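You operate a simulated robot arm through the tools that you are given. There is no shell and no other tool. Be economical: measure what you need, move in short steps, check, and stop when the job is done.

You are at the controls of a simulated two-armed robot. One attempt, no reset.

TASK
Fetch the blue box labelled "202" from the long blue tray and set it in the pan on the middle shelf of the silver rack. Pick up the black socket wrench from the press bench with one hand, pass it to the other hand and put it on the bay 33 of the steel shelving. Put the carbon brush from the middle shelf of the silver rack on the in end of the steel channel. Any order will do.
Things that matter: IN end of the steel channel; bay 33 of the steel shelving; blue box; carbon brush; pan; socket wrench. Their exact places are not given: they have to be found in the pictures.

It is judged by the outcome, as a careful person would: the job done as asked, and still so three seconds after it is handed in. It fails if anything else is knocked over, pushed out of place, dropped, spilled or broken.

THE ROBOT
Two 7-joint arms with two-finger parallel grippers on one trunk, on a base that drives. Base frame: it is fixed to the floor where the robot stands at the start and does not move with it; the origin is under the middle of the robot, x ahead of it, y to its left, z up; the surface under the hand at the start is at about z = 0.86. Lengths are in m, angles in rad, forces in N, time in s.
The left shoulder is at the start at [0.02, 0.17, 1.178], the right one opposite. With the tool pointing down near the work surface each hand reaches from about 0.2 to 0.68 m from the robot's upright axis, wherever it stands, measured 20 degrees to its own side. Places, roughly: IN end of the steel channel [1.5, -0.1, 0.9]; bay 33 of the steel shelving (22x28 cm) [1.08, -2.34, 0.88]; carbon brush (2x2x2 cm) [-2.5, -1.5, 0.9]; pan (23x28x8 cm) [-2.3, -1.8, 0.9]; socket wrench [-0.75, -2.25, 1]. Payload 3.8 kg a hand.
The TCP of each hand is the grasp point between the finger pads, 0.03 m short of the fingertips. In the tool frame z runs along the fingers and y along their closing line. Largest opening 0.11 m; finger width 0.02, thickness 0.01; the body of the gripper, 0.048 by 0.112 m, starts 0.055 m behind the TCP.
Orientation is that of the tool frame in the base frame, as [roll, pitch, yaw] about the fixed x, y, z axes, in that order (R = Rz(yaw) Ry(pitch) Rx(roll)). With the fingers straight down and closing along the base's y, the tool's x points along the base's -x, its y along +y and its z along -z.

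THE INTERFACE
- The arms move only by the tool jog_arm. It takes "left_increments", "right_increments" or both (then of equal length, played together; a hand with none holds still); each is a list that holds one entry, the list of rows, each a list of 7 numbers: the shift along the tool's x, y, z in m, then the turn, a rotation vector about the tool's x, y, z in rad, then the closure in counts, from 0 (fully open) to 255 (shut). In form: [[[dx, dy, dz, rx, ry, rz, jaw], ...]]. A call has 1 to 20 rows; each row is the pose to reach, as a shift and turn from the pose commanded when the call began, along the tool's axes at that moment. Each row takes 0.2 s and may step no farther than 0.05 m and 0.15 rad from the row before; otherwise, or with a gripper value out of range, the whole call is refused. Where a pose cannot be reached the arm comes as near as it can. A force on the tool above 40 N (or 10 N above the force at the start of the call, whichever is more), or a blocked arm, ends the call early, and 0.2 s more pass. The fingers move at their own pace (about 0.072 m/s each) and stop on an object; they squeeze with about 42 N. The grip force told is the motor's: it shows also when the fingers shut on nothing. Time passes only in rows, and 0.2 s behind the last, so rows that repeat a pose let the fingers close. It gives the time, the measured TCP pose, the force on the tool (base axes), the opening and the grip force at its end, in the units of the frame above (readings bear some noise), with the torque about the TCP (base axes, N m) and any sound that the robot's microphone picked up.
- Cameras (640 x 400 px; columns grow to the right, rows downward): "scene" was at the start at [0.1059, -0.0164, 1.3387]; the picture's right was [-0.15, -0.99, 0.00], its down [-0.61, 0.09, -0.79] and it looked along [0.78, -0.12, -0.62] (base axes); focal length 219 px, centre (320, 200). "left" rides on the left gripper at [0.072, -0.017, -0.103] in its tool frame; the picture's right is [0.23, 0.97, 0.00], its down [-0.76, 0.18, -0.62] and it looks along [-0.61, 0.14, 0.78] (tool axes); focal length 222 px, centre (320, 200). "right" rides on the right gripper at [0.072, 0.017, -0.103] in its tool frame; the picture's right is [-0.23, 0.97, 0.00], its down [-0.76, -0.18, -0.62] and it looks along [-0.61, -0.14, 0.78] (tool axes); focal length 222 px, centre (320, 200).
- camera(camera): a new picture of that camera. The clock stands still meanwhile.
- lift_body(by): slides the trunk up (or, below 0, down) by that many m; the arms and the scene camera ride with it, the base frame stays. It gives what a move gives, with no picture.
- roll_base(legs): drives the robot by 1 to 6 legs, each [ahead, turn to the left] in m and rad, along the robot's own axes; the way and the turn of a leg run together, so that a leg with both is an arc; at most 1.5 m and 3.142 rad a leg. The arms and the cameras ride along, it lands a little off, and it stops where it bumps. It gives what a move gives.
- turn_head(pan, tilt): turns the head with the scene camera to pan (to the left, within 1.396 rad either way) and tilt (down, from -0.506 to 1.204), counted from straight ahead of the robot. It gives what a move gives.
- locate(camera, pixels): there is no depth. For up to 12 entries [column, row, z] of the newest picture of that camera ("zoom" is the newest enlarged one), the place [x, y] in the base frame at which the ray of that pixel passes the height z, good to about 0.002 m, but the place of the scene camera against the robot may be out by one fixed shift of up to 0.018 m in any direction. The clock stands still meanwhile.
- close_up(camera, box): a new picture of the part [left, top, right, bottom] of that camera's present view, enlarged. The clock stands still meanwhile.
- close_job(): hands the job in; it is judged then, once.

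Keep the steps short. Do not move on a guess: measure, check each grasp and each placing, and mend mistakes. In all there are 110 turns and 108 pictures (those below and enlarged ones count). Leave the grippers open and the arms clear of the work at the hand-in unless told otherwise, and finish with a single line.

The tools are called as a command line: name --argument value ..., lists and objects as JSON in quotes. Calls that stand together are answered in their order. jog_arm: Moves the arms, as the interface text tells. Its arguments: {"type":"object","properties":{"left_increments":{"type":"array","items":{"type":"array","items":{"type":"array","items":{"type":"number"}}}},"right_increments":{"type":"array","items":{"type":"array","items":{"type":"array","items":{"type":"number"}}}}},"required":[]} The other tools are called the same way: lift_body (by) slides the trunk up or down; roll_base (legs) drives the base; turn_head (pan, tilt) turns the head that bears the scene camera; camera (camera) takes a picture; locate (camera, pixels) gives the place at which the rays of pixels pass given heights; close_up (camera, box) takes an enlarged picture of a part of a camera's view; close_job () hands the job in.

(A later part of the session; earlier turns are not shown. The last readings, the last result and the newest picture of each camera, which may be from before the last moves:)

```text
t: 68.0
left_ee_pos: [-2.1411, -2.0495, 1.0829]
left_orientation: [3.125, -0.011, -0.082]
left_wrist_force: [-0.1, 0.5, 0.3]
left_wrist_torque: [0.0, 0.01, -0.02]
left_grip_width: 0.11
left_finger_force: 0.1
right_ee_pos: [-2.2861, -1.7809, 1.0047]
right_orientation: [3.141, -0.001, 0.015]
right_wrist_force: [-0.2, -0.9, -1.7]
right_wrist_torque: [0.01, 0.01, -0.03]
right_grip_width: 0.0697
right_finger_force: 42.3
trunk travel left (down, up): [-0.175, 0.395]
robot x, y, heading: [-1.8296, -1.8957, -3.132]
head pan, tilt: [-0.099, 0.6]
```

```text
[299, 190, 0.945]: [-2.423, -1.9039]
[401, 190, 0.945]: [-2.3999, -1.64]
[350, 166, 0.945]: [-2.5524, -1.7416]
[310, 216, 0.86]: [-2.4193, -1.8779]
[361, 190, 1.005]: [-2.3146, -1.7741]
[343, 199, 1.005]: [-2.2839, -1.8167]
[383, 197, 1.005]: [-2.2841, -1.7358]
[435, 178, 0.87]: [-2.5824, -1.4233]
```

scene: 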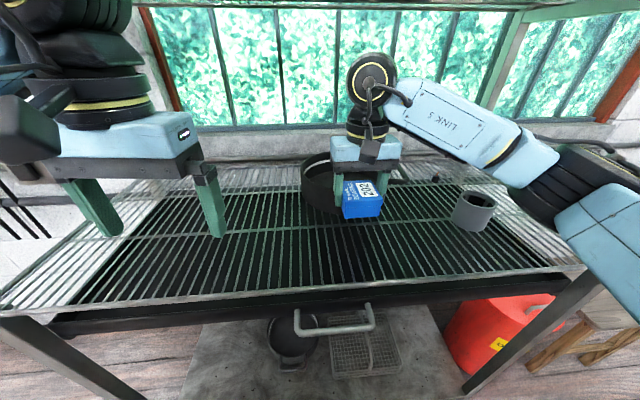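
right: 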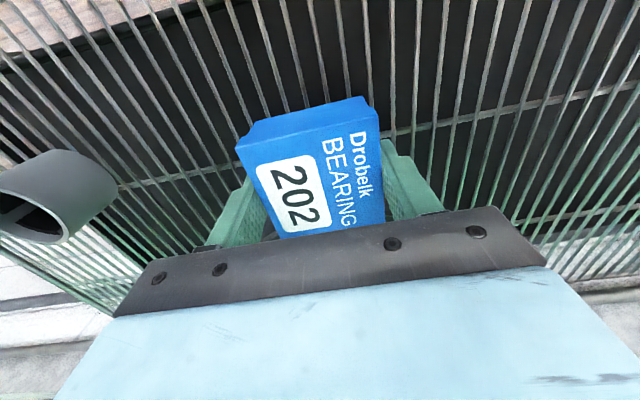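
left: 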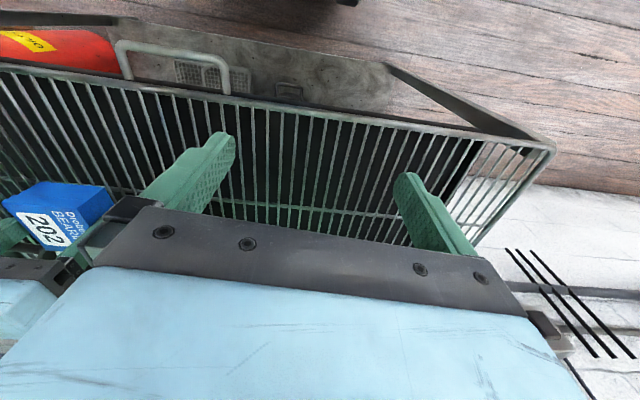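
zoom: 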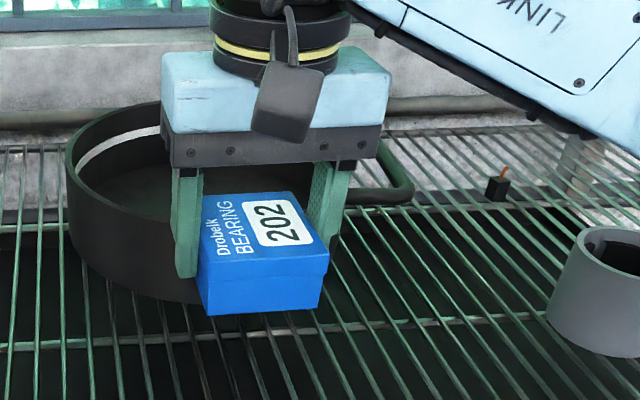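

The two trunk heights suggest the shelf may be higher (about 0.92) than I assumed. I'll draw the box back and measure again carefully from two heights.

jog_arm --right_increments '[[[0.04, 0, 0, 0, 0, 0, 255], [0.08, -0.04, -0.04, 0, 0, 0, 255], [0.12, -0.08, -0.08, 0, 0, 0, 255], [0.13, -0.12, -0.12, 0, 0, 0, 255], [0.13, -0.16, -0.12, 0, 0, 0, 255], [0.13, -0.16, -0.12, 0, 0, 0, 255]]]'

close_up --camera "scene" --box '[280, 140, 520, 290]'

lift_body --by 0.3

close_up --camera "scene" --box '[280, 220, 520, 370]'

```text
refused: row 2 steps farther than a row can; nothing moved
```

```text
2.67 times, centred on (400, 215) of scene
```

zoom: 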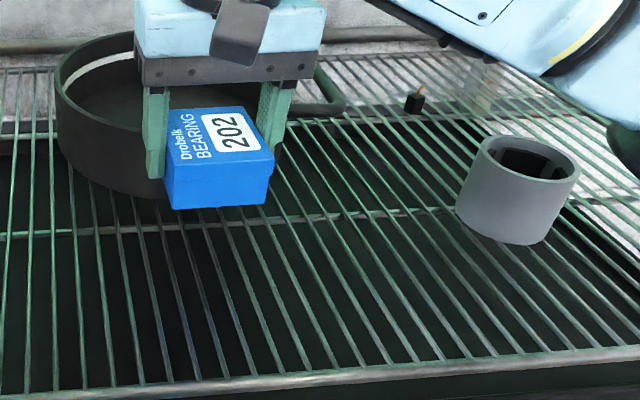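

```text
t: 69.8
left_ee_pos: [-2.1281, -2.0412, 1.2855]
left_orientation: [3.117, -0.005, -0.083]
left_wrist_force: [0.1, 0.2, 0.7]
left_wrist_torque: [0.01, 0.0, -0.01]
left_grip_width: 0.1101
left_finger_force: 0.1
right_ee_pos: [-2.2453, -1.7708, 1.1105]
right_orientation: [-3.088, -0.197, 0.025]
right_wrist_force: [-0.4, -0.5, -1.5]
right_wrist_torque: [0.0, 0.02, 0.0]
right_grip_width: 0.0698
right_finger_force: 41.9
trunk travel left (down, up): [-0.373, 0.197]
robot x, y, heading: [-1.822, -1.8982, -3.141]
head pan, tilt: [-0.099, 0.6]
stopped: the arm was blocked; the commanded pose is now the measured one
```

```text
2.67 times, centred on (400, 295) of scene
```

zoom: 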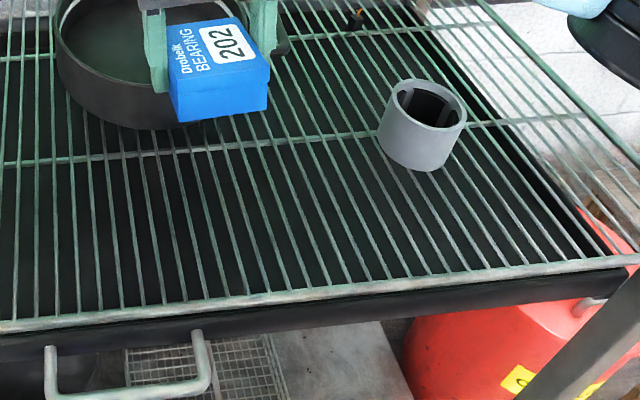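

That lift was a mistake: the step before it had been refused, so the right wrist came up against the upper shelf and the trunk stopped. Lowering at once and checking that nothing shifted.

lift_body --by -0.1

camera --camera "scene"

```text
t: 71.2
left_ee_pos: [-2.1418, -2.0488, 1.1782]
left_orientation: [3.123, -0.011, -0.082]
left_wrist_force: [-0.5, -0.2, 0.6]
left_wrist_torque: [0.01, -0.02, 0.01]
left_grip_width: 0.1102
left_finger_force: 0.1
right_ee_pos: [-2.2561, -1.7782, 1.007]
right_orientation: [-3.084, -0.206, 0.025]
right_wrist_force: [-0.3, -0.8, -1.8]
right_wrist_torque: [-0.01, 0.02, -0.04]
right_grip_width: 0.0695
right_finger_force: 42.1
trunk travel left (down, up): [-0.273, 0.297]
robot x, y, heading: [-1.8257, -1.8945, -3.134]
head pan, tilt: [-0.099, 0.6]
```

```text
73 pictures are left
```

scene: 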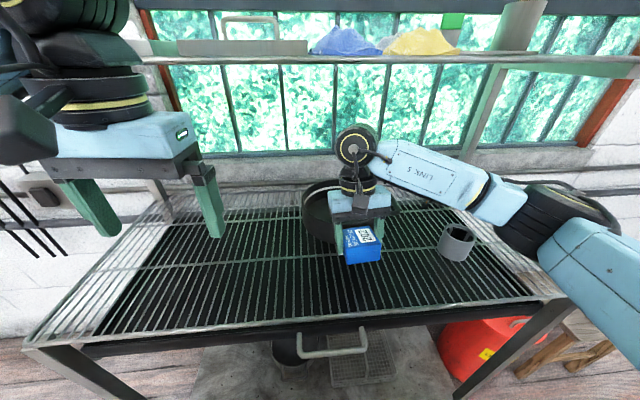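

Nothing has moved: the upper-shelf items and the pan look as before. Drawing the box back from under the shelf and setting the hand upright again.

jog_arm --right_increments '[[[0.04, 0, 0.01, 0, 0, 0, 255], [0.08, 0, 0.02, 0, 0, 0, 255], [0.12, 0, 0.02, -0.03, -0.1, 0, 255], [0.12, -0.04, 0.02, -0.057, -0.206, 0, 255], [0.12, -0.08, 0.02, -0.057, -0.206, 0, 255], [0.12, -0.12, 0.02, -0.057, -0.206, 0, 255], [0.12, -0.15, 0.02, -0.057, -0.206, 0, 255], [0.12, -0.15, 0.02, -0.057, -0.206, 0, 255]]]'

close_up --camera "scene" --box '[280, 160, 520, 310]'

locate --camera "zoom" --pixels '[[300, 200, 0.92], [300, 200, 0.0], [0, 0, 0.92], [640, 400, 0.92]]'

```text
t: 73.0
left_ee_pos: [-2.1408, -2.0504, 1.1791]
left_orientation: [3.124, -0.013, -0.081]
left_wrist_force: [-0.4, 0.2, 0.3]
left_wrist_torque: [-0.01, 0.01, -0.01]
left_grip_width: 0.1101
left_finger_force: 0.1
right_ee_pos: [-2.1388, -1.6235, 1.0209]
right_orientation: [3.141, -0.002, 0.032]
right_wrist_force: [0.7, -0.3, -1.3]
right_wrist_torque: [0.02, 0.0, 0.01]
right_grip_width: 0.0696
right_finger_force: 41.9
trunk travel left (down, up): [-0.273, 0.297]
robot x, y, heading: [-1.8243, -1.8972, -3.135]
head pan, tilt: [-0.099, 0.6]
```

```text
2.67 times, centred on (400, 235) of scene
```

zoom: 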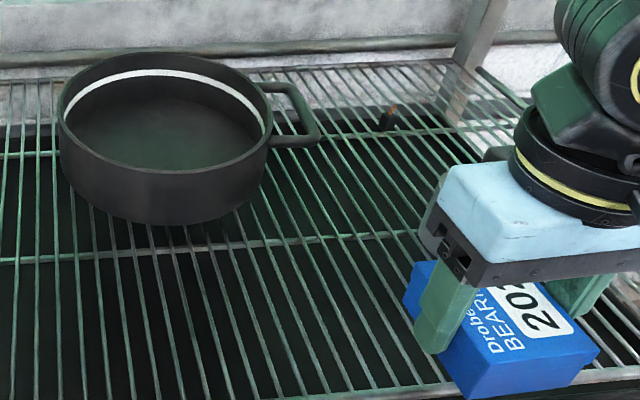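

```text
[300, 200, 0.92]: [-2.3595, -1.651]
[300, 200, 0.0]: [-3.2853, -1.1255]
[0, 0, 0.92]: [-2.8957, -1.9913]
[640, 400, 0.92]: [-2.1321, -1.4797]
```

locate --camera "zoom" --pixels '[[160, 53, 0.985], [165, 172, 0.985], [59, 115, 0.985], [271, 118, 0.985], [170, 225, 0.905], [388, 128, 0.905], [388, 110, 0.93], [160, 53, 0.97], [165, 172, 0.97]]'

camera --camera "left"

```text
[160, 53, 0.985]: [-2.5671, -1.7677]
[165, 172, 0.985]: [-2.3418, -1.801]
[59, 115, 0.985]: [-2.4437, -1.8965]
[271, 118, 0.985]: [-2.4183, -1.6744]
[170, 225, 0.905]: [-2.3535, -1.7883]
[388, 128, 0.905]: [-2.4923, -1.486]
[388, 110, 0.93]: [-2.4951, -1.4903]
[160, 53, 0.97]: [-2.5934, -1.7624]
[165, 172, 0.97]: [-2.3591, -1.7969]
```

```text
71 pictures are left
```

left: 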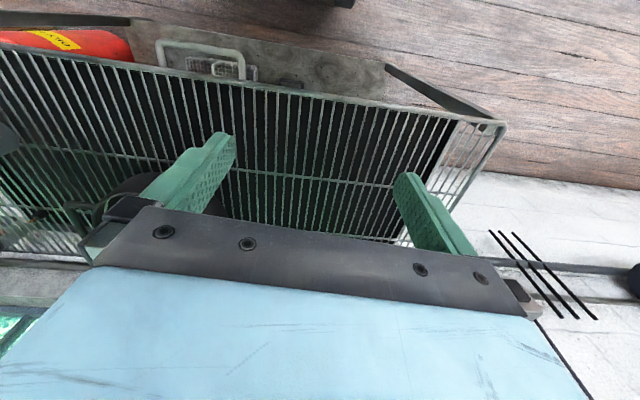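

Comparing pictures, I see the pan was nudged back about 8 cm by the box on my earlier approach: it's now centred near (−2.43, −1.785) and was near (−2.35, −1.79). The shelf is at z≈0.905 and the rim at about 0.985. I'll go over the rim higher, lower the box inside, and draw the pan forward to where it was. First I'll align in y and lift a bit.

jog_arm --right_increments '[[[0, 0.04, -0.02, 0, 0, 0.032, 255], [0, 0.08, -0.034, 0, 0, 0.032, 255], [0, 0.12, -0.034, 0, 0, 0.032, 255], [0, 0.155, -0.034, 0, 0, 0.032, 255], [-0.04, 0.155, -0.034, 0, 0, 0.032, 255], [-0.08, 0.155, -0.034, 0, 0, 0.032, 255], [-0.08, 0.155, -0.034, 0, 0, 0.032, 255]]]'

camera --camera "scene"

```text
t: 74.6
left_ee_pos: [-2.1405, -2.048, 1.1801]
left_orientation: [3.125, -0.013, -0.083]
left_wrist_force: [-0.2, 0.3, 0.6]
left_wrist_torque: [0.03, -0.01, 0.01]
left_grip_width: 0.1099
left_finger_force: 0.1
right_ee_pos: [-2.2162, -1.7822, 1.0533]
right_orientation: [-3.141, -0.003, -0.001]
right_wrist_force: [0.1, -0.3, -1.7]
right_wrist_torque: [-0.02, 0.0, -0.01]
right_grip_width: 0.0694
right_finger_force: 41.6
trunk travel left (down, up): [-0.273, 0.297]
robot x, y, heading: [-1.8266, -1.8944, -3.131]
head pan, tilt: [-0.099, 0.6]
```

```text
70 pictures are left
```

scene: 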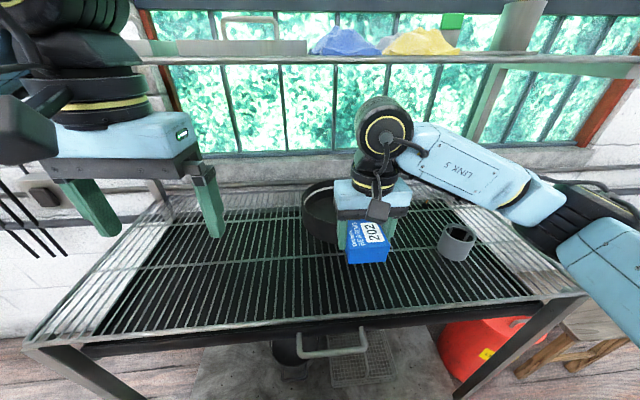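

The wrist top is at about z 1.295 and the upper shelf at about 1.32, which leaves a narrow gap. I'll slide in carefully to x≈−2.41 at this height; the call stops by itself on contact.

jog_arm --right_increments '[[[-0.03, 0, 0.005, 0, 0, 0, 255], [-0.06, 0, 0.005, 0, 0, 0, 255], [-0.09, 0, 0.005, 0, 0, 0, 255], [-0.12, 0, 0.005, 0, 0, 0, 255], [-0.15, 0, 0.005, 0, 0, 0, 255], [-0.18, 0, 0.005, 0, 0, 0, 255], [-0.2, 0, 0.005, 0, 0, 0, 255], [-0.2, 0, 0.005, 0, 0, 0, 255]]]'

camera --camera "scene"

```text
t: 76.4
left_ee_pos: [-2.1405, -2.0482, 1.1781]
left_orientation: [3.124, -0.013, -0.082]
left_wrist_force: [0.3, 0.2, 0.2]
left_wrist_torque: [-0.03, -0.01, 0.03]
left_grip_width: 0.1101
left_finger_force: 0.2
right_ee_pos: [-2.4145, -1.7809, 1.0484]
right_orientation: [3.141, -0.002, 0.0]
right_wrist_force: [0.0, -0.8, -1.6]
right_wrist_torque: [-0.05, 0.03, 0.0]
right_grip_width: 0.0694
right_finger_force: 41.7
trunk travel left (down, up): [-0.273, 0.297]
robot x, y, heading: [-1.8263, -1.8958, -3.139]
head pan, tilt: [-0.099, 0.6]
```

```text
69 pictures are left
```

scene: 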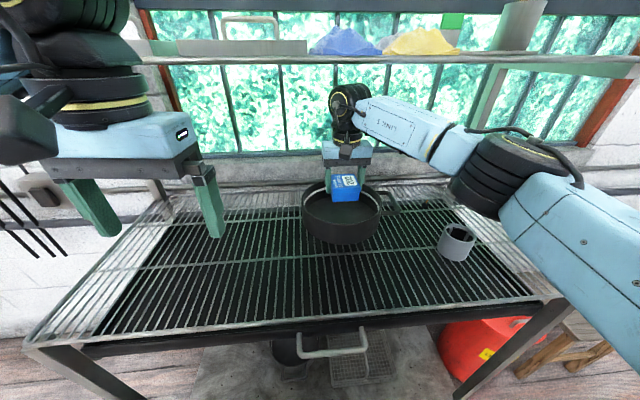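

The box is over the pan and the pan hasn't moved. Lowering inside to z≈0.955.

jog_arm --right_increments '[[[0, 0, 0.03, 0, 0, 0, 255], [0, 0, 0.06, 0, 0, 0, 255], [0, 0, 0.08, 0, 0, 0, 255], [0, 0, 0.093, 0, 0, 0, 255], [0, 0, 0.093, 0, 0, 0, 255]]]'

close_up --camera "scene" --box '[280, 130, 480, 255]'

```text
t: 77.6
left_ee_pos: [-2.139, -2.0495, 1.1786]
left_orientation: [3.124, -0.012, -0.082]
left_wrist_force: [0.1, -0.8, 0.4]
left_wrist_torque: [0.01, -0.01, -0.04]
left_grip_width: 0.1099
left_finger_force: 0.1
right_ee_pos: [-2.4151, -1.7812, 0.9549]
right_orientation: [-3.141, 0.0, 0.0]
right_wrist_force: [-0.3, -0.2, -1.2]
right_wrist_torque: [0.01, -0.01, 0.0]
right_grip_width: 0.0698
right_finger_force: 41.9
trunk travel left (down, up): [-0.273, 0.297]
robot x, y, heading: [-1.8237, -1.8953, -3.136]
head pan, tilt: [-0.099, 0.6]
```

```text
3.20 times, centred on (380, 192) of scene
```

zoom: 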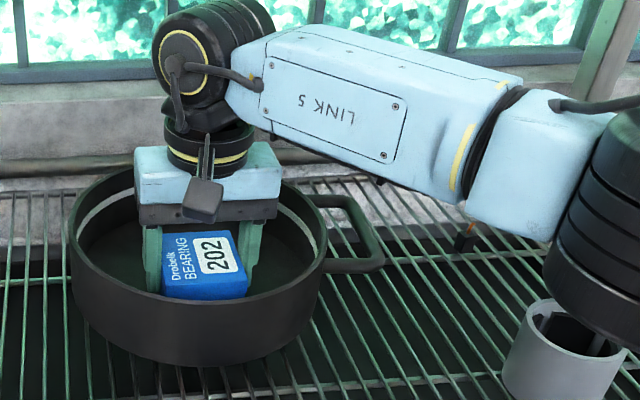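

The box is inside the pan. Drawing it forward so its front face pulls the pan back toward its original place.

jog_arm --right_increments '[[[0.03, 0, 0, 0, 0, 0, 255], [0.05, 0, 0, 0, 0, 0, 255], [0.065, 0, 0, 0, 0, 0, 255], [0.08, 0, 0, 0, 0, 0, 255], [0.095, 0, 0, 0, 0, 0, 255], [0.11, 0, 0, 0, 0, 0, 255], [0.12, 0, 0, 0, 0, 0, 255], [0.12, 0, 0, 0, 0, 0, 255]]]'

camera --camera "scene"

```text
t: 79.4
left_ee_pos: [-2.1408, -2.0488, 1.179]
left_orientation: [3.124, -0.013, -0.081]
left_wrist_force: [-0.3, 0.7, 0.6]
left_wrist_torque: [-0.02, -0.01, -0.01]
left_grip_width: 0.1099
left_finger_force: 0.1
right_ee_pos: [-2.2939, -1.782, 0.9561]
right_orientation: [3.14, -0.004, 0.0]
right_wrist_force: [-2.2, -0.3, -0.6]
right_wrist_torque: [0.01, 0.03, 0.02]
right_grip_width: 0.0695
right_finger_force: 42.4
trunk travel left (down, up): [-0.273, 0.297]
robot x, y, heading: [-1.8252, -1.8991, -3.133]
head pan, tilt: [-0.099, 0.6]
```

```text
67 pictures are left
```

scene: 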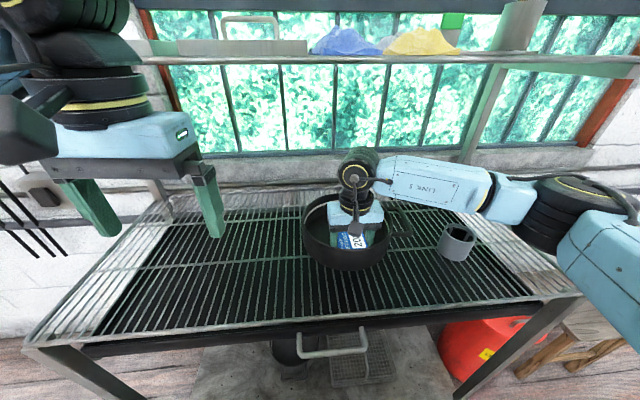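

The pan's front edge is at row 269, against 275 originally. I'll pull about 1.4 cm more, then centre the box, and lower to contact.

jog_arm --right_increments '[[[0.008, 0, 0, 0, 0, 0, 255], [0.014, 0, 0, 0, 0, 0, 255], [-0.015, 0, 0, 0, 0, 0, 255], [-0.04, 0, 0, 0, 0, 0, 255], [-0.045, 0, 0.006, 0, 0, 0, 255], [-0.045, 0, 0.012, 0, 0, 0, 255], [-0.045, 0, 0.012, 0, 0, 0, 255]]]'

camera --camera "scene"

```text
t: 81.0
left_ee_pos: [-2.1373, -2.049, 1.1801]
left_orientation: [3.123, -0.011, -0.083]
left_wrist_force: [0.0, -0.7, -0.4]
left_wrist_torque: [0.0, 0.03, 0.03]
left_grip_width: 0.11
left_finger_force: 0.1
right_ee_pos: [-2.3402, -1.7822, 0.9494]
right_orientation: [3.14, 0.007, -0.002]
right_wrist_force: [-0.3, 3.6, 36.5]
right_wrist_torque: [0.21, 0.05, 0.02]
right_grip_width: 0.0696
right_finger_force: 41.7
trunk travel left (down, up): [-0.273, 0.297]
robot x, y, heading: [-1.8255, -1.9012, -3.135]
head pan, tilt: [-0.099, 0.6]
```

```text
66 pictures are left
```

scene: 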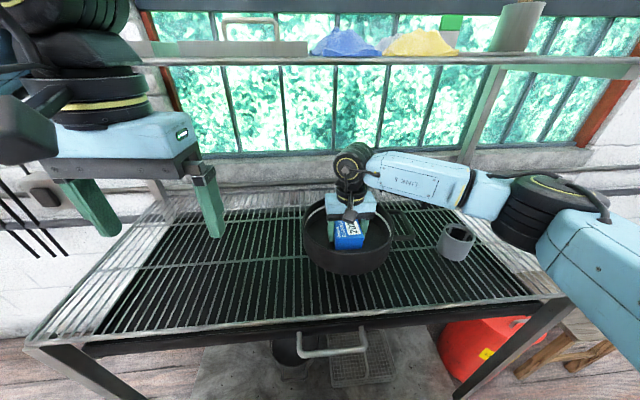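

The box rests on the pan floor (36 N upward) and the pan is back at row 274. Easing off, opening, then lifting straight up and withdrawing.

jog_arm --right_increments '[[[0, 0, -0.003, 0, 0, 0, 255], [0, 0, -0.003, 0, 0, 0, 130], [0, 0, -0.003, 0, 0, 0, 40], [0, 0, -0.003, 0, 0, 0, 30], [0, 0, -0.03, 0, 0, 0, 30], [0, 0, -0.07, 0, 0, 0, 30], [0, 0, -0.092, 0, 0, 0, 30], [0.04, 0, -0.092, 0, 0, 0, 30], [0.08, 0, -0.092, 0, 0, 0, 30], [0.12, 0, -0.092, 0, 0, 0, 30], [0.16, 0, -0.092, 0, 0, 0, 30], [0.16, -0.04, -0.092, 0, 0, 0, 30], [0.16, -0.08, -0.092, 0, 0, 0, 30], [0.16, -0.08, -0.092, 0, 0, 0, 30]]]'

camera --camera "scene"

camera --camera "right"

```text
t: 84.0
left_ee_pos: [-2.1412, -2.0498, 1.179]
left_orientation: [3.125, -0.012, -0.082]
left_wrist_force: [1.0, 0.3, 0.0]
left_wrist_torque: [0.03, 0.0, 0.02]
left_grip_width: 0.1099
left_finger_force: 0.1
right_ee_pos: [-2.1803, -1.7015, 1.0371]
right_orientation: [-3.14, -0.002, 0.001]
right_wrist_force: [-0.5, -0.7, 0.7]
right_wrist_torque: [0.04, 0.02, 0.0]
right_grip_width: 0.097
right_finger_force: 0.0
trunk travel left (down, up): [-0.273, 0.297]
robot x, y, heading: [-1.825, -1.8994, -3.138]
head pan, tilt: [-0.099, 0.6]
```

```text
65 pictures are left
```

scene: 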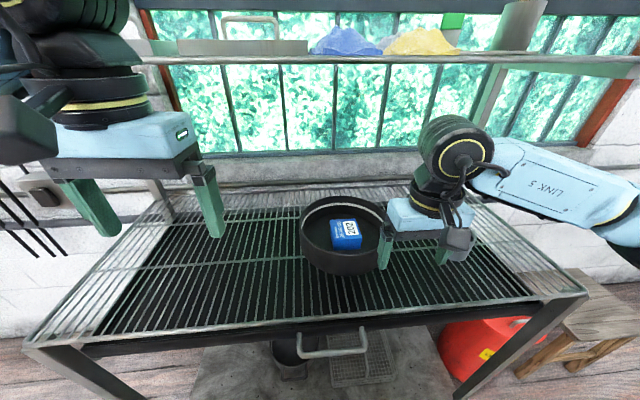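

```text
64 pictures are left
```

right: 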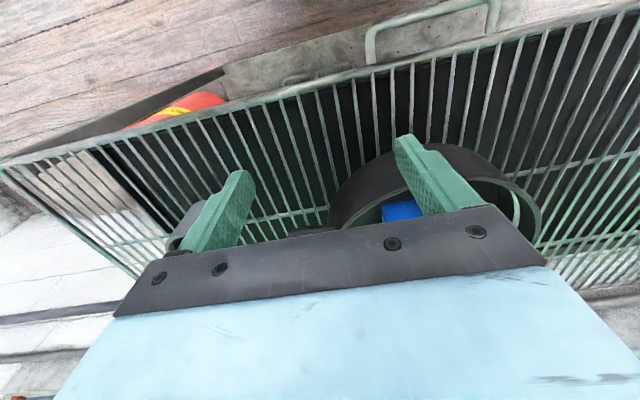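

Box 202 sits in the pan and the pan is back in place. Next is the brush, near (−2.475, −1.485) behind the grey cup. It's out of reach from here, so I'll back off, shift about 0.2 m north and come back in.

roll_base --legs '[[-0.22, 0], [0, -1.57], [0.2, 0], [0, 1.565]]'

camera --camera "scene"

```text
t: 94.4
left_ee_pos: [-1.9257, -1.8503, 1.1794]
left_orientation: [3.124, -0.012, -0.079]
left_wrist_force: [-0.2, -0.5, 0.4]
left_wrist_torque: [0.0, -0.01, 0.0]
left_grip_width: 0.1101
left_finger_force: 0.1
right_ee_pos: [-1.9676, -1.5039, 1.0369]
right_orientation: [3.142, -0.003, 0.001]
right_wrist_force: [0.1, -0.4, 0.6]
right_wrist_torque: [-0.01, 0.01, 0.03]
right_grip_width: 0.0972
right_finger_force: 0.1
trunk travel left (down, up): [-0.273, 0.297]
robot x, y, heading: [-1.6093, -1.6961, -3.134]
head pan, tilt: [-0.099, 0.6]
```

```text
63 pictures are left
```

scene: 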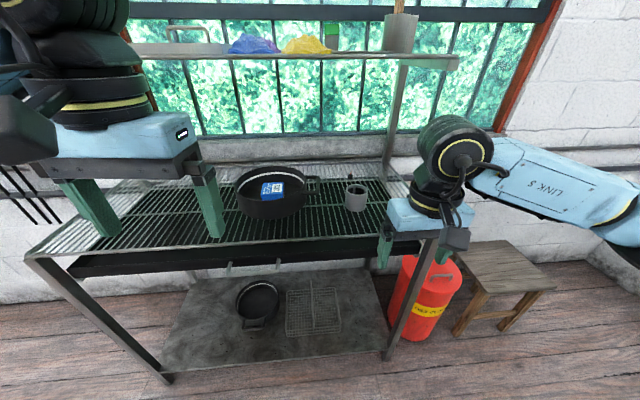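

roll_base --legs '[[0.25, 0]]'

turn_head --pan -0.3 --tilt 0.65

camera --camera "scene"

camera --camera "right"

```text
t: 96.2
left_ee_pos: [-2.1769, -1.8515, 1.1786]
left_orientation: [3.124, -0.016, -0.076]
left_wrist_force: [-0.6, 0.4, -0.3]
left_wrist_torque: [0.0, -0.01, -0.01]
left_grip_width: 0.1099
left_finger_force: 0.0
right_ee_pos: [-2.2179, -1.5063, 1.0374]
right_orientation: [3.141, -0.004, 0.002]
right_wrist_force: [-0.8, 0.5, -1.0]
right_wrist_torque: [-0.01, -0.01, 0.01]
right_grip_width: 0.0971
right_finger_force: 0.0
trunk travel left (down, up): [-0.273, 0.297]
robot x, y, heading: [-1.8622, -1.701, -3.131]
head pan, tilt: [-0.099, 0.6]
```

```text
t: 97.0
left_ee_pos: [-2.1755, -1.8524, 1.1799]
left_orientation: [3.124, -0.013, -0.078]
left_wrist_force: [-0.3, 0.6, -0.7]
left_wrist_torque: [0.03, -0.04, 0.02]
left_grip_width: 0.1098
left_finger_force: 0.1
right_ee_pos: [-2.2171, -1.5062, 1.0373]
right_orientation: [3.141, -0.002, 0.002]
right_wrist_force: [0.8, -1.4, 0.4]
right_wrist_torque: [0.01, -0.01, 0.0]
right_grip_width: 0.097
right_finger_force: 0.0
trunk travel left (down, up): [-0.273, 0.297]
robot x, y, heading: [-1.8633, -1.6983, -3.135]
head pan, tilt: [-0.3, 0.649]
```

```text
62 pictures are left
```

scene: 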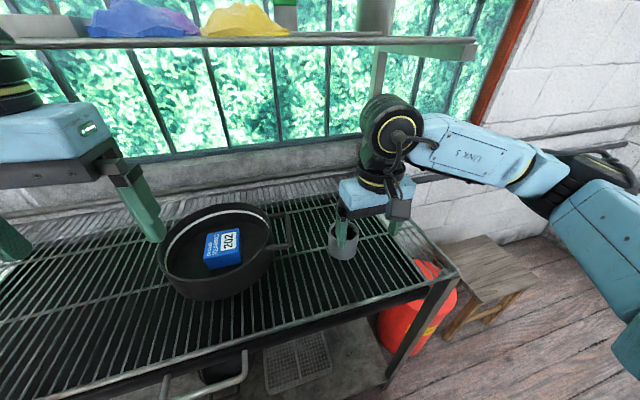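

```text
61 pictures are left
```

right: 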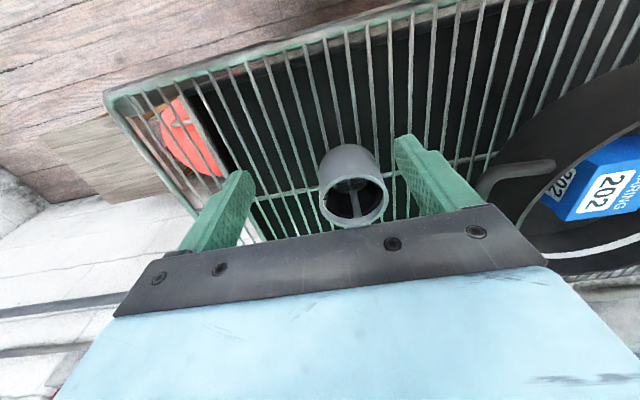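

The gripper hides the brush. I'll slide the right hand a little north to uncover it.

locate --camera "right" --pixels '[[355, 200, 0.97], [322, 205, 0.97], [388, 190, 0.97], [350, 150, 0.905]]'

jog_arm --right_increments '[[[0, -0.045, -0.02, 0, 0, 0, 30], [0, -0.09, -0.02, 0, 0, 0, 30], [0, -0.12, -0.02, 0, 0, 0, 30], [0, -0.12, -0.02, 0, 0, 0, 30]]]'

close_up --camera "scene" --box '[240, 160, 400, 260]'

camera --camera "right"

```text
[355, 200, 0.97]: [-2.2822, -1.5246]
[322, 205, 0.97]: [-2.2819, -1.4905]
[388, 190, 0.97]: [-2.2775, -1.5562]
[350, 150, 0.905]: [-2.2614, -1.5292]
```

```text
t: 98.0
left_ee_pos: [-2.1753, -1.853, 1.1787]
left_orientation: [3.125, -0.012, -0.079]
left_wrist_force: [0.4, 0.0, 1.0]
left_wrist_torque: [-0.06, -0.01, 0.0]
left_grip_width: 0.1098
left_finger_force: 0.0
right_ee_pos: [-2.2191, -1.3846, 1.0572]
right_orientation: [-3.141, -0.001, 0.002]
right_wrist_force: [0.4, -0.4, -0.1]
right_wrist_torque: [0.02, -0.01, 0.0]
right_grip_width: 0.0967
right_finger_force: 0.1
trunk travel left (down, up): [-0.273, 0.297]
robot x, y, heading: [-1.8653, -1.7016, -3.133]
head pan, tilt: [-0.3, 0.649]
```

```text
4.00 times, centred on (320, 210) of scene
```

zoom: 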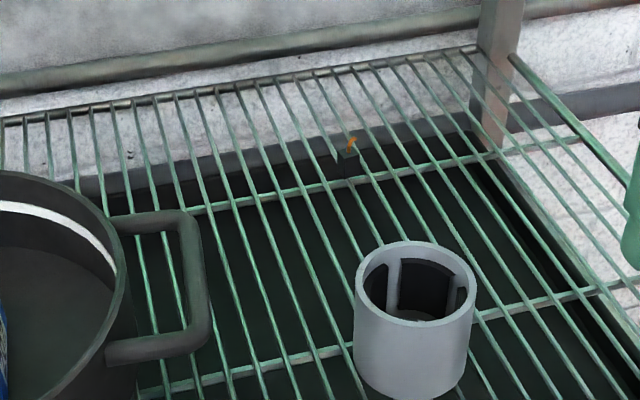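

```text
59 pictures are left
```

right: 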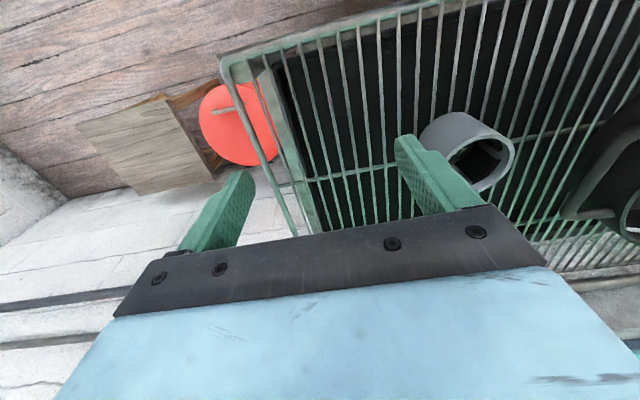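

locate --camera "zoom" --pixels '[[346, 176, 0.907], [346, 153, 0.927], [415, 282, 0.97], [415, 282, 0.98], [335, 162, 0.917], [358, 162, 0.917], [412, 392, 0.907]]'

```text
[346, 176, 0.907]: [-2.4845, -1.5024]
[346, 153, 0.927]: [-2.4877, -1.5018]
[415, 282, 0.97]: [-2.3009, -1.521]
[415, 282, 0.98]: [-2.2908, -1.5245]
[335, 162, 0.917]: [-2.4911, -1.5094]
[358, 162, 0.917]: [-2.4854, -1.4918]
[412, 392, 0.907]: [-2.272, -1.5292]
```

Brush centre, corrected by the cup check, is ≈ (−2.478, −1.504). I'll pass over the cup at z≈1.045, then look with the wrist camera.

jog_arm --right_increments '[[[0, 0.045, 0.005, 0, 0, 0, 40], [0, 0.09, 0.01, 0, 0, 0, 80], [0, 0.12, 0.012, 0, 0, 0, 100], [-0.045, 0.12, 0.012, 0, 0, 0, 100], [-0.09, 0.12, 0.012, 0, 0, 0, 100], [-0.135, 0.12, 0.012, 0, 0, 0, 100], [-0.18, 0.12, 0.012, 0, 0, 0, 100], [-0.225, 0.12, 0.012, 0, 0, 0, 100], [-0.258, 0.12, 0.012, 0, 0, 0, 100], [-0.258, 0.12, 0.012, 0, 0, 0, 100]]]'

camera --camera "right"

camera --camera "scene"

```text
t: 100.2
left_ee_pos: [-2.1755, -1.8525, 1.1794]
left_orientation: [3.123, -0.012, -0.078]
left_wrist_force: [0.3, 0.8, -0.2]
left_wrist_torque: [0.0, 0.0, 0.02]
left_grip_width: 0.11
left_finger_force: 0.0
right_ee_pos: [-2.4752, -1.5049, 1.0448]
right_orientation: [-3.141, 0.001, 0.002]
right_wrist_force: [0.8, -0.6, 0.3]
right_wrist_torque: [-0.03, 0.0, 0.01]
right_grip_width: 0.0671
right_finger_force: 0.0
trunk travel left (down, up): [-0.273, 0.297]
robot x, y, heading: [-1.8628, -1.6969, -3.135]
head pan, tilt: [-0.3, 0.649]
```

```text
58 pictures are left
```

right: 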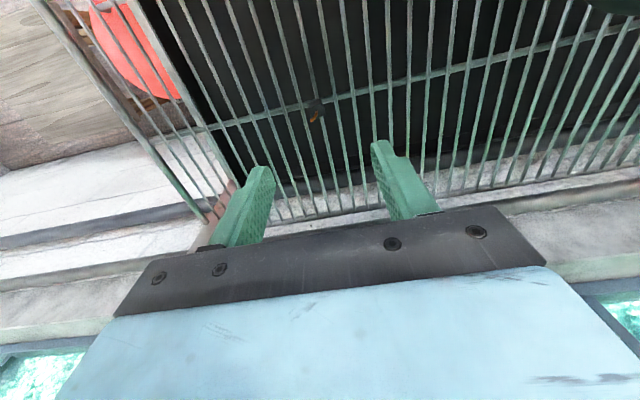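

```text
57 pictures are left
```

scene: 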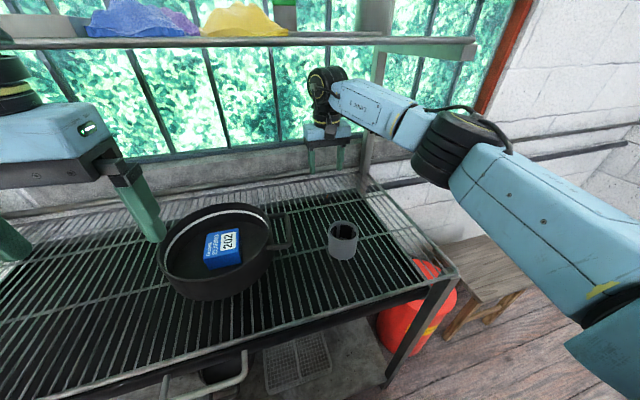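

The brush shows at (313,108) in the wrist view, so I'll enlarge and locate it there.

close_up --camera "right" --box '[265, 75, 361, 135]'

locate --camera "zoom" --pixels '[[320, 200, 0.917], [270, 180, 0.917], [370, 200, 0.917], [320, 240, 0.917]]'

```text
6.67 times, centred on (313, 105) of right
```

zoom: 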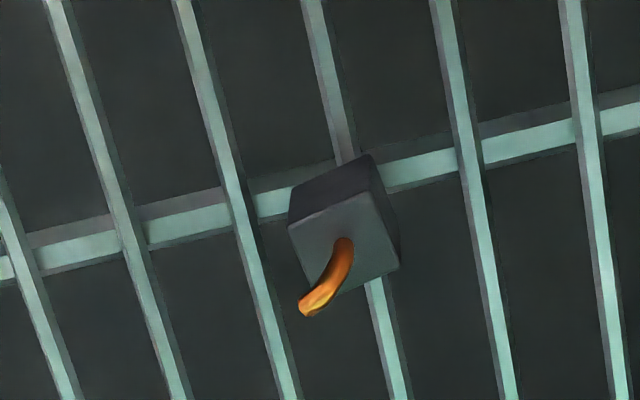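

```text
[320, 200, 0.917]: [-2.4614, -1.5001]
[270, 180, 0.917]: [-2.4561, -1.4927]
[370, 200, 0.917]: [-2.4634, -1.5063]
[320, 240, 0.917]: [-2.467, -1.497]
```

Brush top centre is ≈ (−2.469, −1.500). Lowering over it to z≈0.94.

jog_arm --right_increments '[[[0.006, -0.005, 0.03, 0, 0, 0, 110], [0.006, -0.005, 0.06, 0, 0, 0, 130], [0.006, -0.005, 0.085, 0, 0, 0, 130], [0.006, -0.005, 0.1, 0, 0, 0, 130], [0.006, -0.005, 0.105, 0, 0, 0, 130], [0.006, -0.005, 0.105, 0, 0, 0, 130]]]'

close_up --camera "right" --box '[200, 60, 440, 210]'

close_up --camera "scene" --box '[280, 130, 376, 190]'

```text
t: 101.6
left_ee_pos: [-2.1752, -1.8513, 1.1782]
left_orientation: [3.125, -0.012, -0.078]
left_wrist_force: [-0.6, 0.5, 0.1]
left_wrist_torque: [-0.02, -0.04, 0.02]
left_grip_width: 0.1098
left_finger_force: 0.0
right_ee_pos: [-2.468, -1.5009, 0.9391]
right_orientation: [-3.141, 0.0, 0.004]
right_wrist_force: [-0.2, 0.6, 4.5]
right_wrist_torque: [-0.13, 0.07, 0.04]
right_grip_width: 0.0538
right_finger_force: 0.1
trunk travel left (down, up): [-0.273, 0.297]
robot x, y, heading: [-1.8622, -1.6991, -3.133]
head pan, tilt: [-0.3, 0.649]
```

```text
2.67 times, centred on (320, 135) of right
```

zoom: 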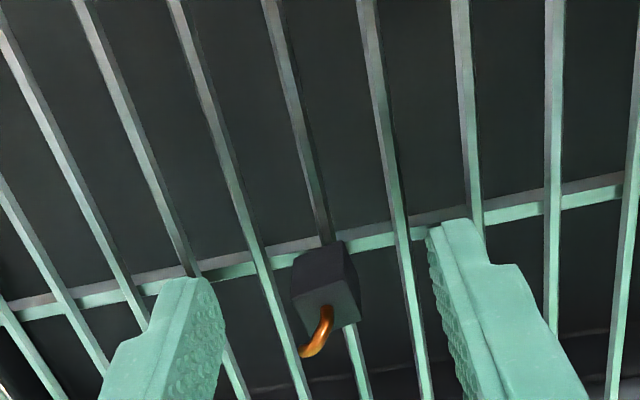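

```text
6.67 times, centred on (328, 160) of scene
```

zoom: 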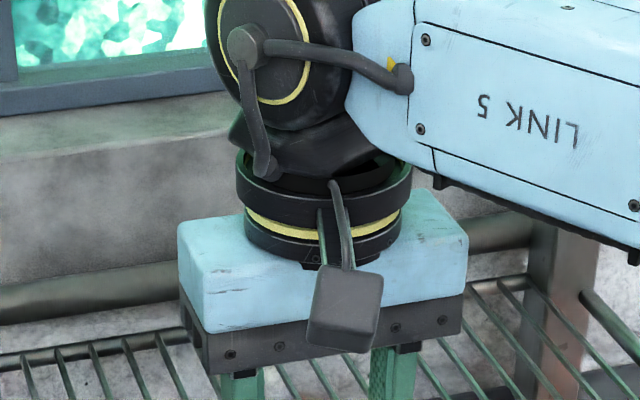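

The fingertips lightly touch the bars (4.5 N) and the cube sits between them. Easing up 2 mm and closing.

jog_arm --right_increments '[[[-0.003, 0, -0.002, 0, 0, 0, 130], [-0.003, 0, -0.002, 0, 0, 0, 180], [-0.003, 0, -0.002, 0, 0, 0, 230], [-0.003, 0, -0.002, 0, 0, 0, 255], [-0.003, 0, -0.002, 0, 0, 0, 255], [-0.003, 0, -0.002, 0, 0, 0, 255]]]'

close_up --camera "right" --box '[200, 60, 440, 210]'

```text
t: 103.0
left_ee_pos: [-2.1756, -1.8526, 1.1788]
left_orientation: [3.126, -0.013, -0.077]
left_wrist_force: [-0.4, 0.2, 0.0]
left_wrist_torque: [0.0, -0.03, 0.04]
left_grip_width: 0.1099
left_finger_force: 0.1
right_ee_pos: [-2.4711, -1.5007, 0.9414]
right_orientation: [3.141, -0.002, 0.002]
right_wrist_force: [-0.1, 0.1, -0.4]
right_wrist_torque: [0.02, 0.04, -0.02]
right_grip_width: 0.0115
right_finger_force: 42.1
trunk travel left (down, up): [-0.273, 0.297]
robot x, y, heading: [-1.86, -1.6975, -3.135]
head pan, tilt: [-0.3, 0.649]
```

```text
2.67 times, centred on (320, 135) of right
```

zoom: 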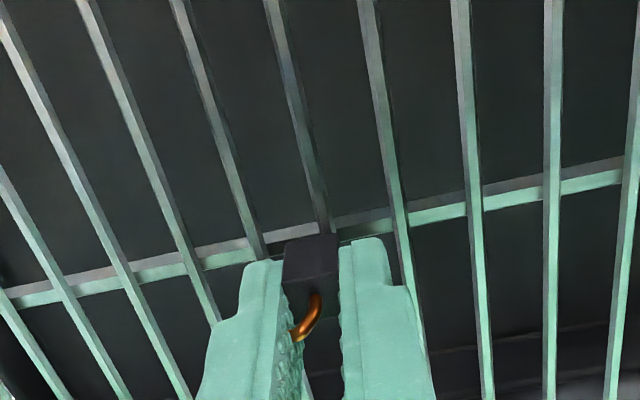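

The brush is gripped (width 1.15 cm). Lifting and withdrawing over the cup.

jog_arm --right_increments '[[[0, 0, -0.04, 0, 0, 0, 255], [0, 0, -0.08, 0, 0, 0, 255], [0, 0, -0.108, 0, 0, 0, 255], [0.045, 0, -0.108, 0, 0, 0, 255], [0.09, 0, -0.108, 0, 0, 0, 255], [0.135, 0, -0.108, 0, 0, 0, 255], [0.18, 0, -0.108, 0, 0, 0, 255], [0.225, 0, -0.108, 0, 0, 0, 255], [0.26, 0, -0.14, 0, 0, 0, 255], [0.28, 0, -0.16, 0, 0, 0, 255], [0.28, 0, -0.16, 0, 0, 0, 255]]]'

camera --camera "scene"

camera --camera "right"

```text
t: 105.4
left_ee_pos: [-2.176, -1.8528, 1.1791]
left_orientation: [3.125, -0.012, -0.079]
left_wrist_force: [1.3, 0.2, -0.1]
left_wrist_torque: [-0.02, -0.02, 0.03]
left_grip_width: 0.1101
left_finger_force: 0.1
right_ee_pos: [-2.1902, -1.5003, 1.1031]
right_orientation: [3.141, -0.002, 0.001]
right_wrist_force: [0.3, 0.4, -0.7]
right_wrist_torque: [0.02, 0.02, -0.03]
right_grip_width: 0.0118
right_finger_force: 42.1
trunk travel left (down, up): [-0.273, 0.297]
robot x, y, heading: [-1.8601, -1.6997, -3.135]
head pan, tilt: [-0.3, 0.649]
```

```text
52 pictures are left
```

scene: 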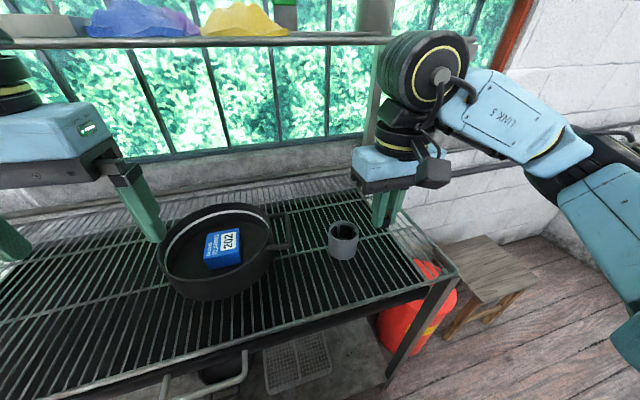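

```text
51 pictures are left
```

right: 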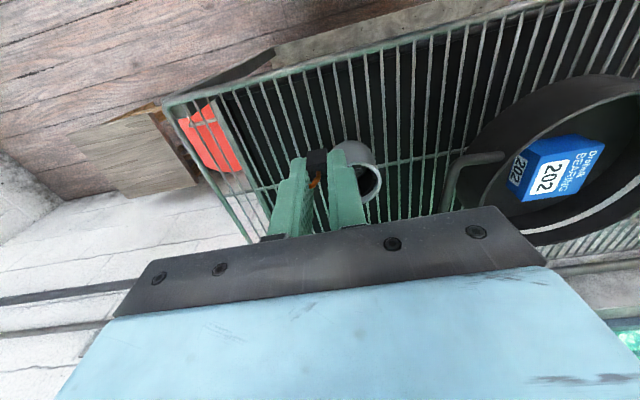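

The brush is held and everything on the rack is in place. Now to the long bench: back off, go north up the aisle, then east along y≈−0.25.

roll_base --legs '[[-0.25, 0], [0, -1.57], [1.43, 0], [0, -1.57]]'

turn_head --pan 0.0 --tilt 0.45

camera --camera "scene"

```text
t: 121.5
left_ee_pos: [-1.3369, -0.0997, 1.1791]
left_orientation: [3.126, -0.013, 3.091]
left_wrist_force: [0.5, -0.1, 0.3]
left_wrist_torque: [0.0, -0.01, 0.02]
left_grip_width: 0.1098
left_finger_force: 0.1
right_ee_pos: [-1.3115, -0.4519, 1.1015]
right_orientation: [3.141, -0.003, -3.11]
right_wrist_force: [-0.7, 0.5, 0.5]
right_wrist_torque: [0.01, 0.05, -0.02]
right_grip_width: 0.0115
right_finger_force: 42.9
trunk travel left (down, up): [-0.273, 0.297]
robot x, y, heading: [-1.6428, -0.2633, 0.04]
head pan, tilt: [-0.3, 0.649]
```

```text
t: 122.3
left_ee_pos: [-1.337, -0.0994, 1.1802]
left_orientation: [3.126, -0.012, 3.094]
left_wrist_force: [0.4, -0.6, -0.8]
left_wrist_torque: [0.02, -0.02, -0.01]
left_grip_width: 0.1101
left_finger_force: 0.1
right_ee_pos: [-1.3109, -0.4508, 1.1025]
right_orientation: [3.141, -0.002, -3.11]
right_wrist_force: [-0.3, 0.2, 0.4]
right_wrist_torque: [-0.01, 0.0, 0.02]
right_grip_width: 0.0115
right_finger_force: 41.6
trunk travel left (down, up): [-0.273, 0.297]
robot x, y, heading: [-1.646, -0.2606, 0.033]
head pan, tilt: [0.0, 0.45]
```

```text
50 pictures are left
```

scene: 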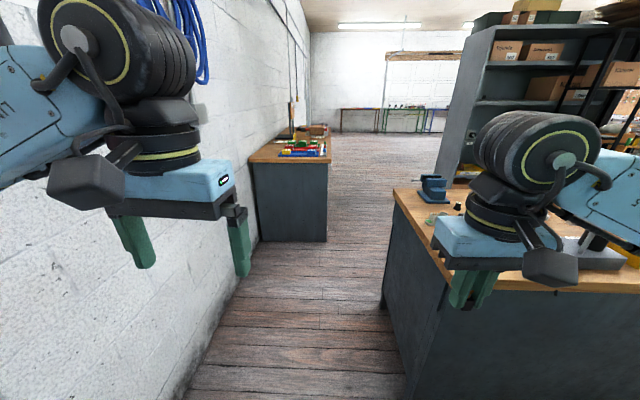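

I'll head slightly south of east to keep off the wall and drive to x≈−0.1, then round the bench corner toward (1.3, −0.65).

roll_base --legs '[[0, -0.065], [1.5, 0], [0, -0.9], [0.42, 0], [0, 0.93]]'

turn_head --pan 0.3 --tilt 0.5

camera --camera "scene"

```text
t: 137.1
left_ee_pos: [0.4086, -0.4949, 1.179]
left_orientation: [3.123, -0.013, 3.047]
left_wrist_force: [0.3, 0.4, 0.6]
left_wrist_torque: [0.0, 0.0, -0.01]
left_grip_width: 0.11
left_finger_force: 0.1
right_ee_pos: [0.4188, -0.8487, 1.1016]
right_orientation: [-3.14, -0.002, 3.126]
right_wrist_force: [-0.2, -0.2, 0.0]
right_wrist_torque: [0.0, -0.02, -0.01]
right_grip_width: 0.0117
right_finger_force: 42.1
trunk travel left (down, up): [-0.273, 0.297]
robot x, y, heading: [0.0956, -0.6436, -0.005]
head pan, tilt: [0.0, 0.45]
```

```text
t: 137.8
left_ee_pos: [0.4085, -0.495, 1.1805]
left_orientation: [3.123, -0.012, 3.048]
left_wrist_force: [-0.7, 0.2, -0.4]
left_wrist_torque: [0.02, -0.01, -0.01]
left_grip_width: 0.1099
left_finger_force: 0.2
right_ee_pos: [0.4187, -0.8483, 1.103]
right_orientation: [3.141, -0.002, 3.127]
right_wrist_force: [0.5, 0.0, 0.0]
right_wrist_torque: [0.01, -0.02, -0.01]
right_grip_width: 0.0118
right_finger_force: 42.1
trunk travel left (down, up): [-0.273, 0.297]
robot x, y, heading: [0.0919, -0.6437, -0.008]
head pan, tilt: [0.3, 0.499]
```

```text
49 pictures are left
```

scene: 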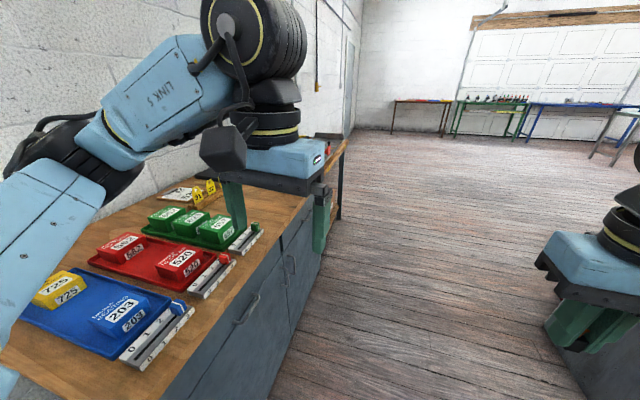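

roll_base --legs '[[1.2, 0], [0, 0.8]]'

turn_head --pan 0.6 --tilt 0.55

camera --camera "scene"

```text
t: 146.1
left_ee_pos: [1.4166, -0.319, 1.179]
left_orientation: [3.122, -0.01, -2.433]
left_wrist_force: [-0.2, 0.4, -0.5]
left_wrist_torque: [0.05, 0.0, -0.01]
left_grip_width: 0.11
left_finger_force: 0.0
right_ee_pos: [1.6792, -0.5569, 1.102]
right_orientation: [-3.138, -0.001, -2.351]
right_wrist_force: [0.1, 0.2, 0.0]
right_wrist_torque: [-0.01, 0.01, -0.02]
right_grip_width: 0.0116
right_finger_force: 41.8
trunk travel left (down, up): [-0.273, 0.297]
robot x, y, heading: [1.3107, -0.6523, 0.796]
head pan, tilt: [0.3, 0.499]
```

```text
t: 146.9
left_ee_pos: [1.417, -0.3196, 1.1795]
left_orientation: [3.125, -0.012, -2.431]
left_wrist_force: [-0.1, -0.6, 1.0]
left_wrist_torque: [0.0, 0.02, -0.04]
left_grip_width: 0.1099
left_finger_force: 0.0
right_ee_pos: [1.6784, -0.5574, 1.1028]
right_orientation: [3.141, -0.002, -2.352]
right_wrist_force: [-0.3, 0.4, -0.1]
right_wrist_torque: [0.01, -0.01, 0.0]
right_grip_width: 0.0115
right_finger_force: 42.3
trunk travel left (down, up): [-0.273, 0.297]
robot x, y, heading: [1.3059, -0.6522, 0.795]
head pan, tilt: [0.6, 0.55]
```

```text
48 pictures are left
```

scene: 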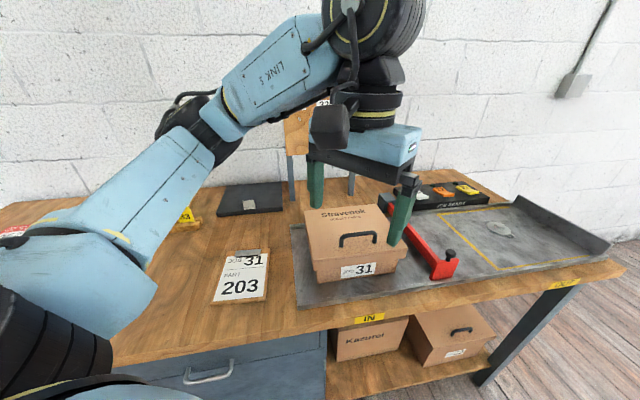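

The steel channel's IN label is at (370,318), and a lidded box stands on that end next to a red bar. I'll finish the turn and move the left hand aside to see the free surface.

roll_base --legs '[[0, 0.77]]'

turn_head --pan -0.35 --tilt 0.7

jog_arm --left_increments '[[[0, 0.04, -0.02, 0, 0, 0, 0], [0, 0.08, -0.04, 0, 0, 0, 0], [0, 0.12, -0.06, 0, 0, 0, 0], [0, 0.12, -0.06, 0, 0, 0, 0]]]'

camera --camera "scene"

```text
t: 149.3
left_ee_pos: [1.1569, -0.3333, 1.1793]
left_orientation: [3.124, -0.013, -1.667]
left_wrist_force: [0.2, 0.3, -0.3]
left_wrist_torque: [-0.02, -0.02, -0.04]
left_grip_width: 0.1098
left_finger_force: 0.1
right_ee_pos: [1.5094, -0.3255, 1.1026]
right_orientation: [-3.14, -0.002, -1.585]
right_wrist_force: [0.0, 0.3, 0.5]
right_wrist_torque: [0.0, -0.01, -0.02]
right_grip_width: 0.0116
right_finger_force: 42.4
trunk travel left (down, up): [-0.273, 0.297]
robot x, y, heading: [1.3063, -0.6504, 1.558]
head pan, tilt: [0.6, 0.55]
```

```text
t: 150.5
left_ee_pos: [1.1574, -0.3333, 1.1796]
left_orientation: [3.123, -0.013, -1.668]
left_wrist_force: [-0.1, -0.8, -0.2]
left_wrist_torque: [-0.03, 0.01, 0.0]
left_grip_width: 0.1103
left_finger_force: 0.0
right_ee_pos: [1.5101, -0.3243, 1.1013]
right_orientation: [3.141, -0.004, -1.587]
right_wrist_force: [-0.6, 0.0, 0.1]
right_wrist_torque: [-0.01, -0.03, -0.01]
right_grip_width: 0.0117
right_finger_force: 42.0
trunk travel left (down, up): [-0.273, 0.297]
robot x, y, heading: [1.3048, -0.6499, 1.565]
head pan, tilt: [-0.351, 0.7]
```

```text
t: 151.5
left_ee_pos: [1.0389, -0.3215, 1.2411]
left_orientation: [3.125, -0.014, -1.668]
left_wrist_force: [-0.9, -0.5, -0.2]
left_wrist_torque: [-0.02, 0.0, 0.01]
left_grip_width: 0.11
left_finger_force: 0.1
right_ee_pos: [1.5107, -0.3242, 1.1021]
right_orientation: [3.14, -0.004, -1.587]
right_wrist_force: [-0.3, -0.1, 0.4]
right_wrist_torque: [0.01, 0.01, -0.02]
right_grip_width: 0.0114
right_finger_force: 42.2
trunk travel left (down, up): [-0.273, 0.297]
robot x, y, heading: [1.3032, -0.6484, 1.567]
head pan, tilt: [-0.351, 0.7]
```

```text
47 pictures are left
```

scene: 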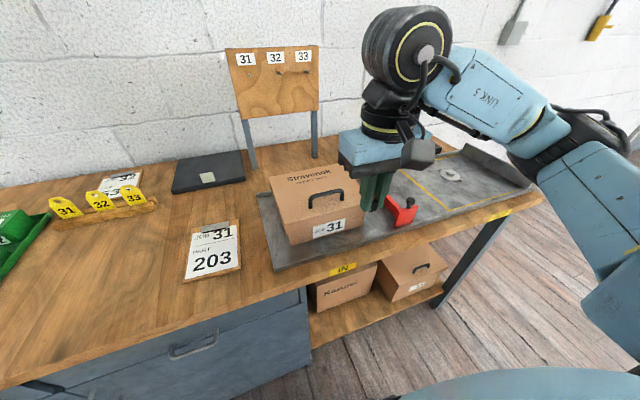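

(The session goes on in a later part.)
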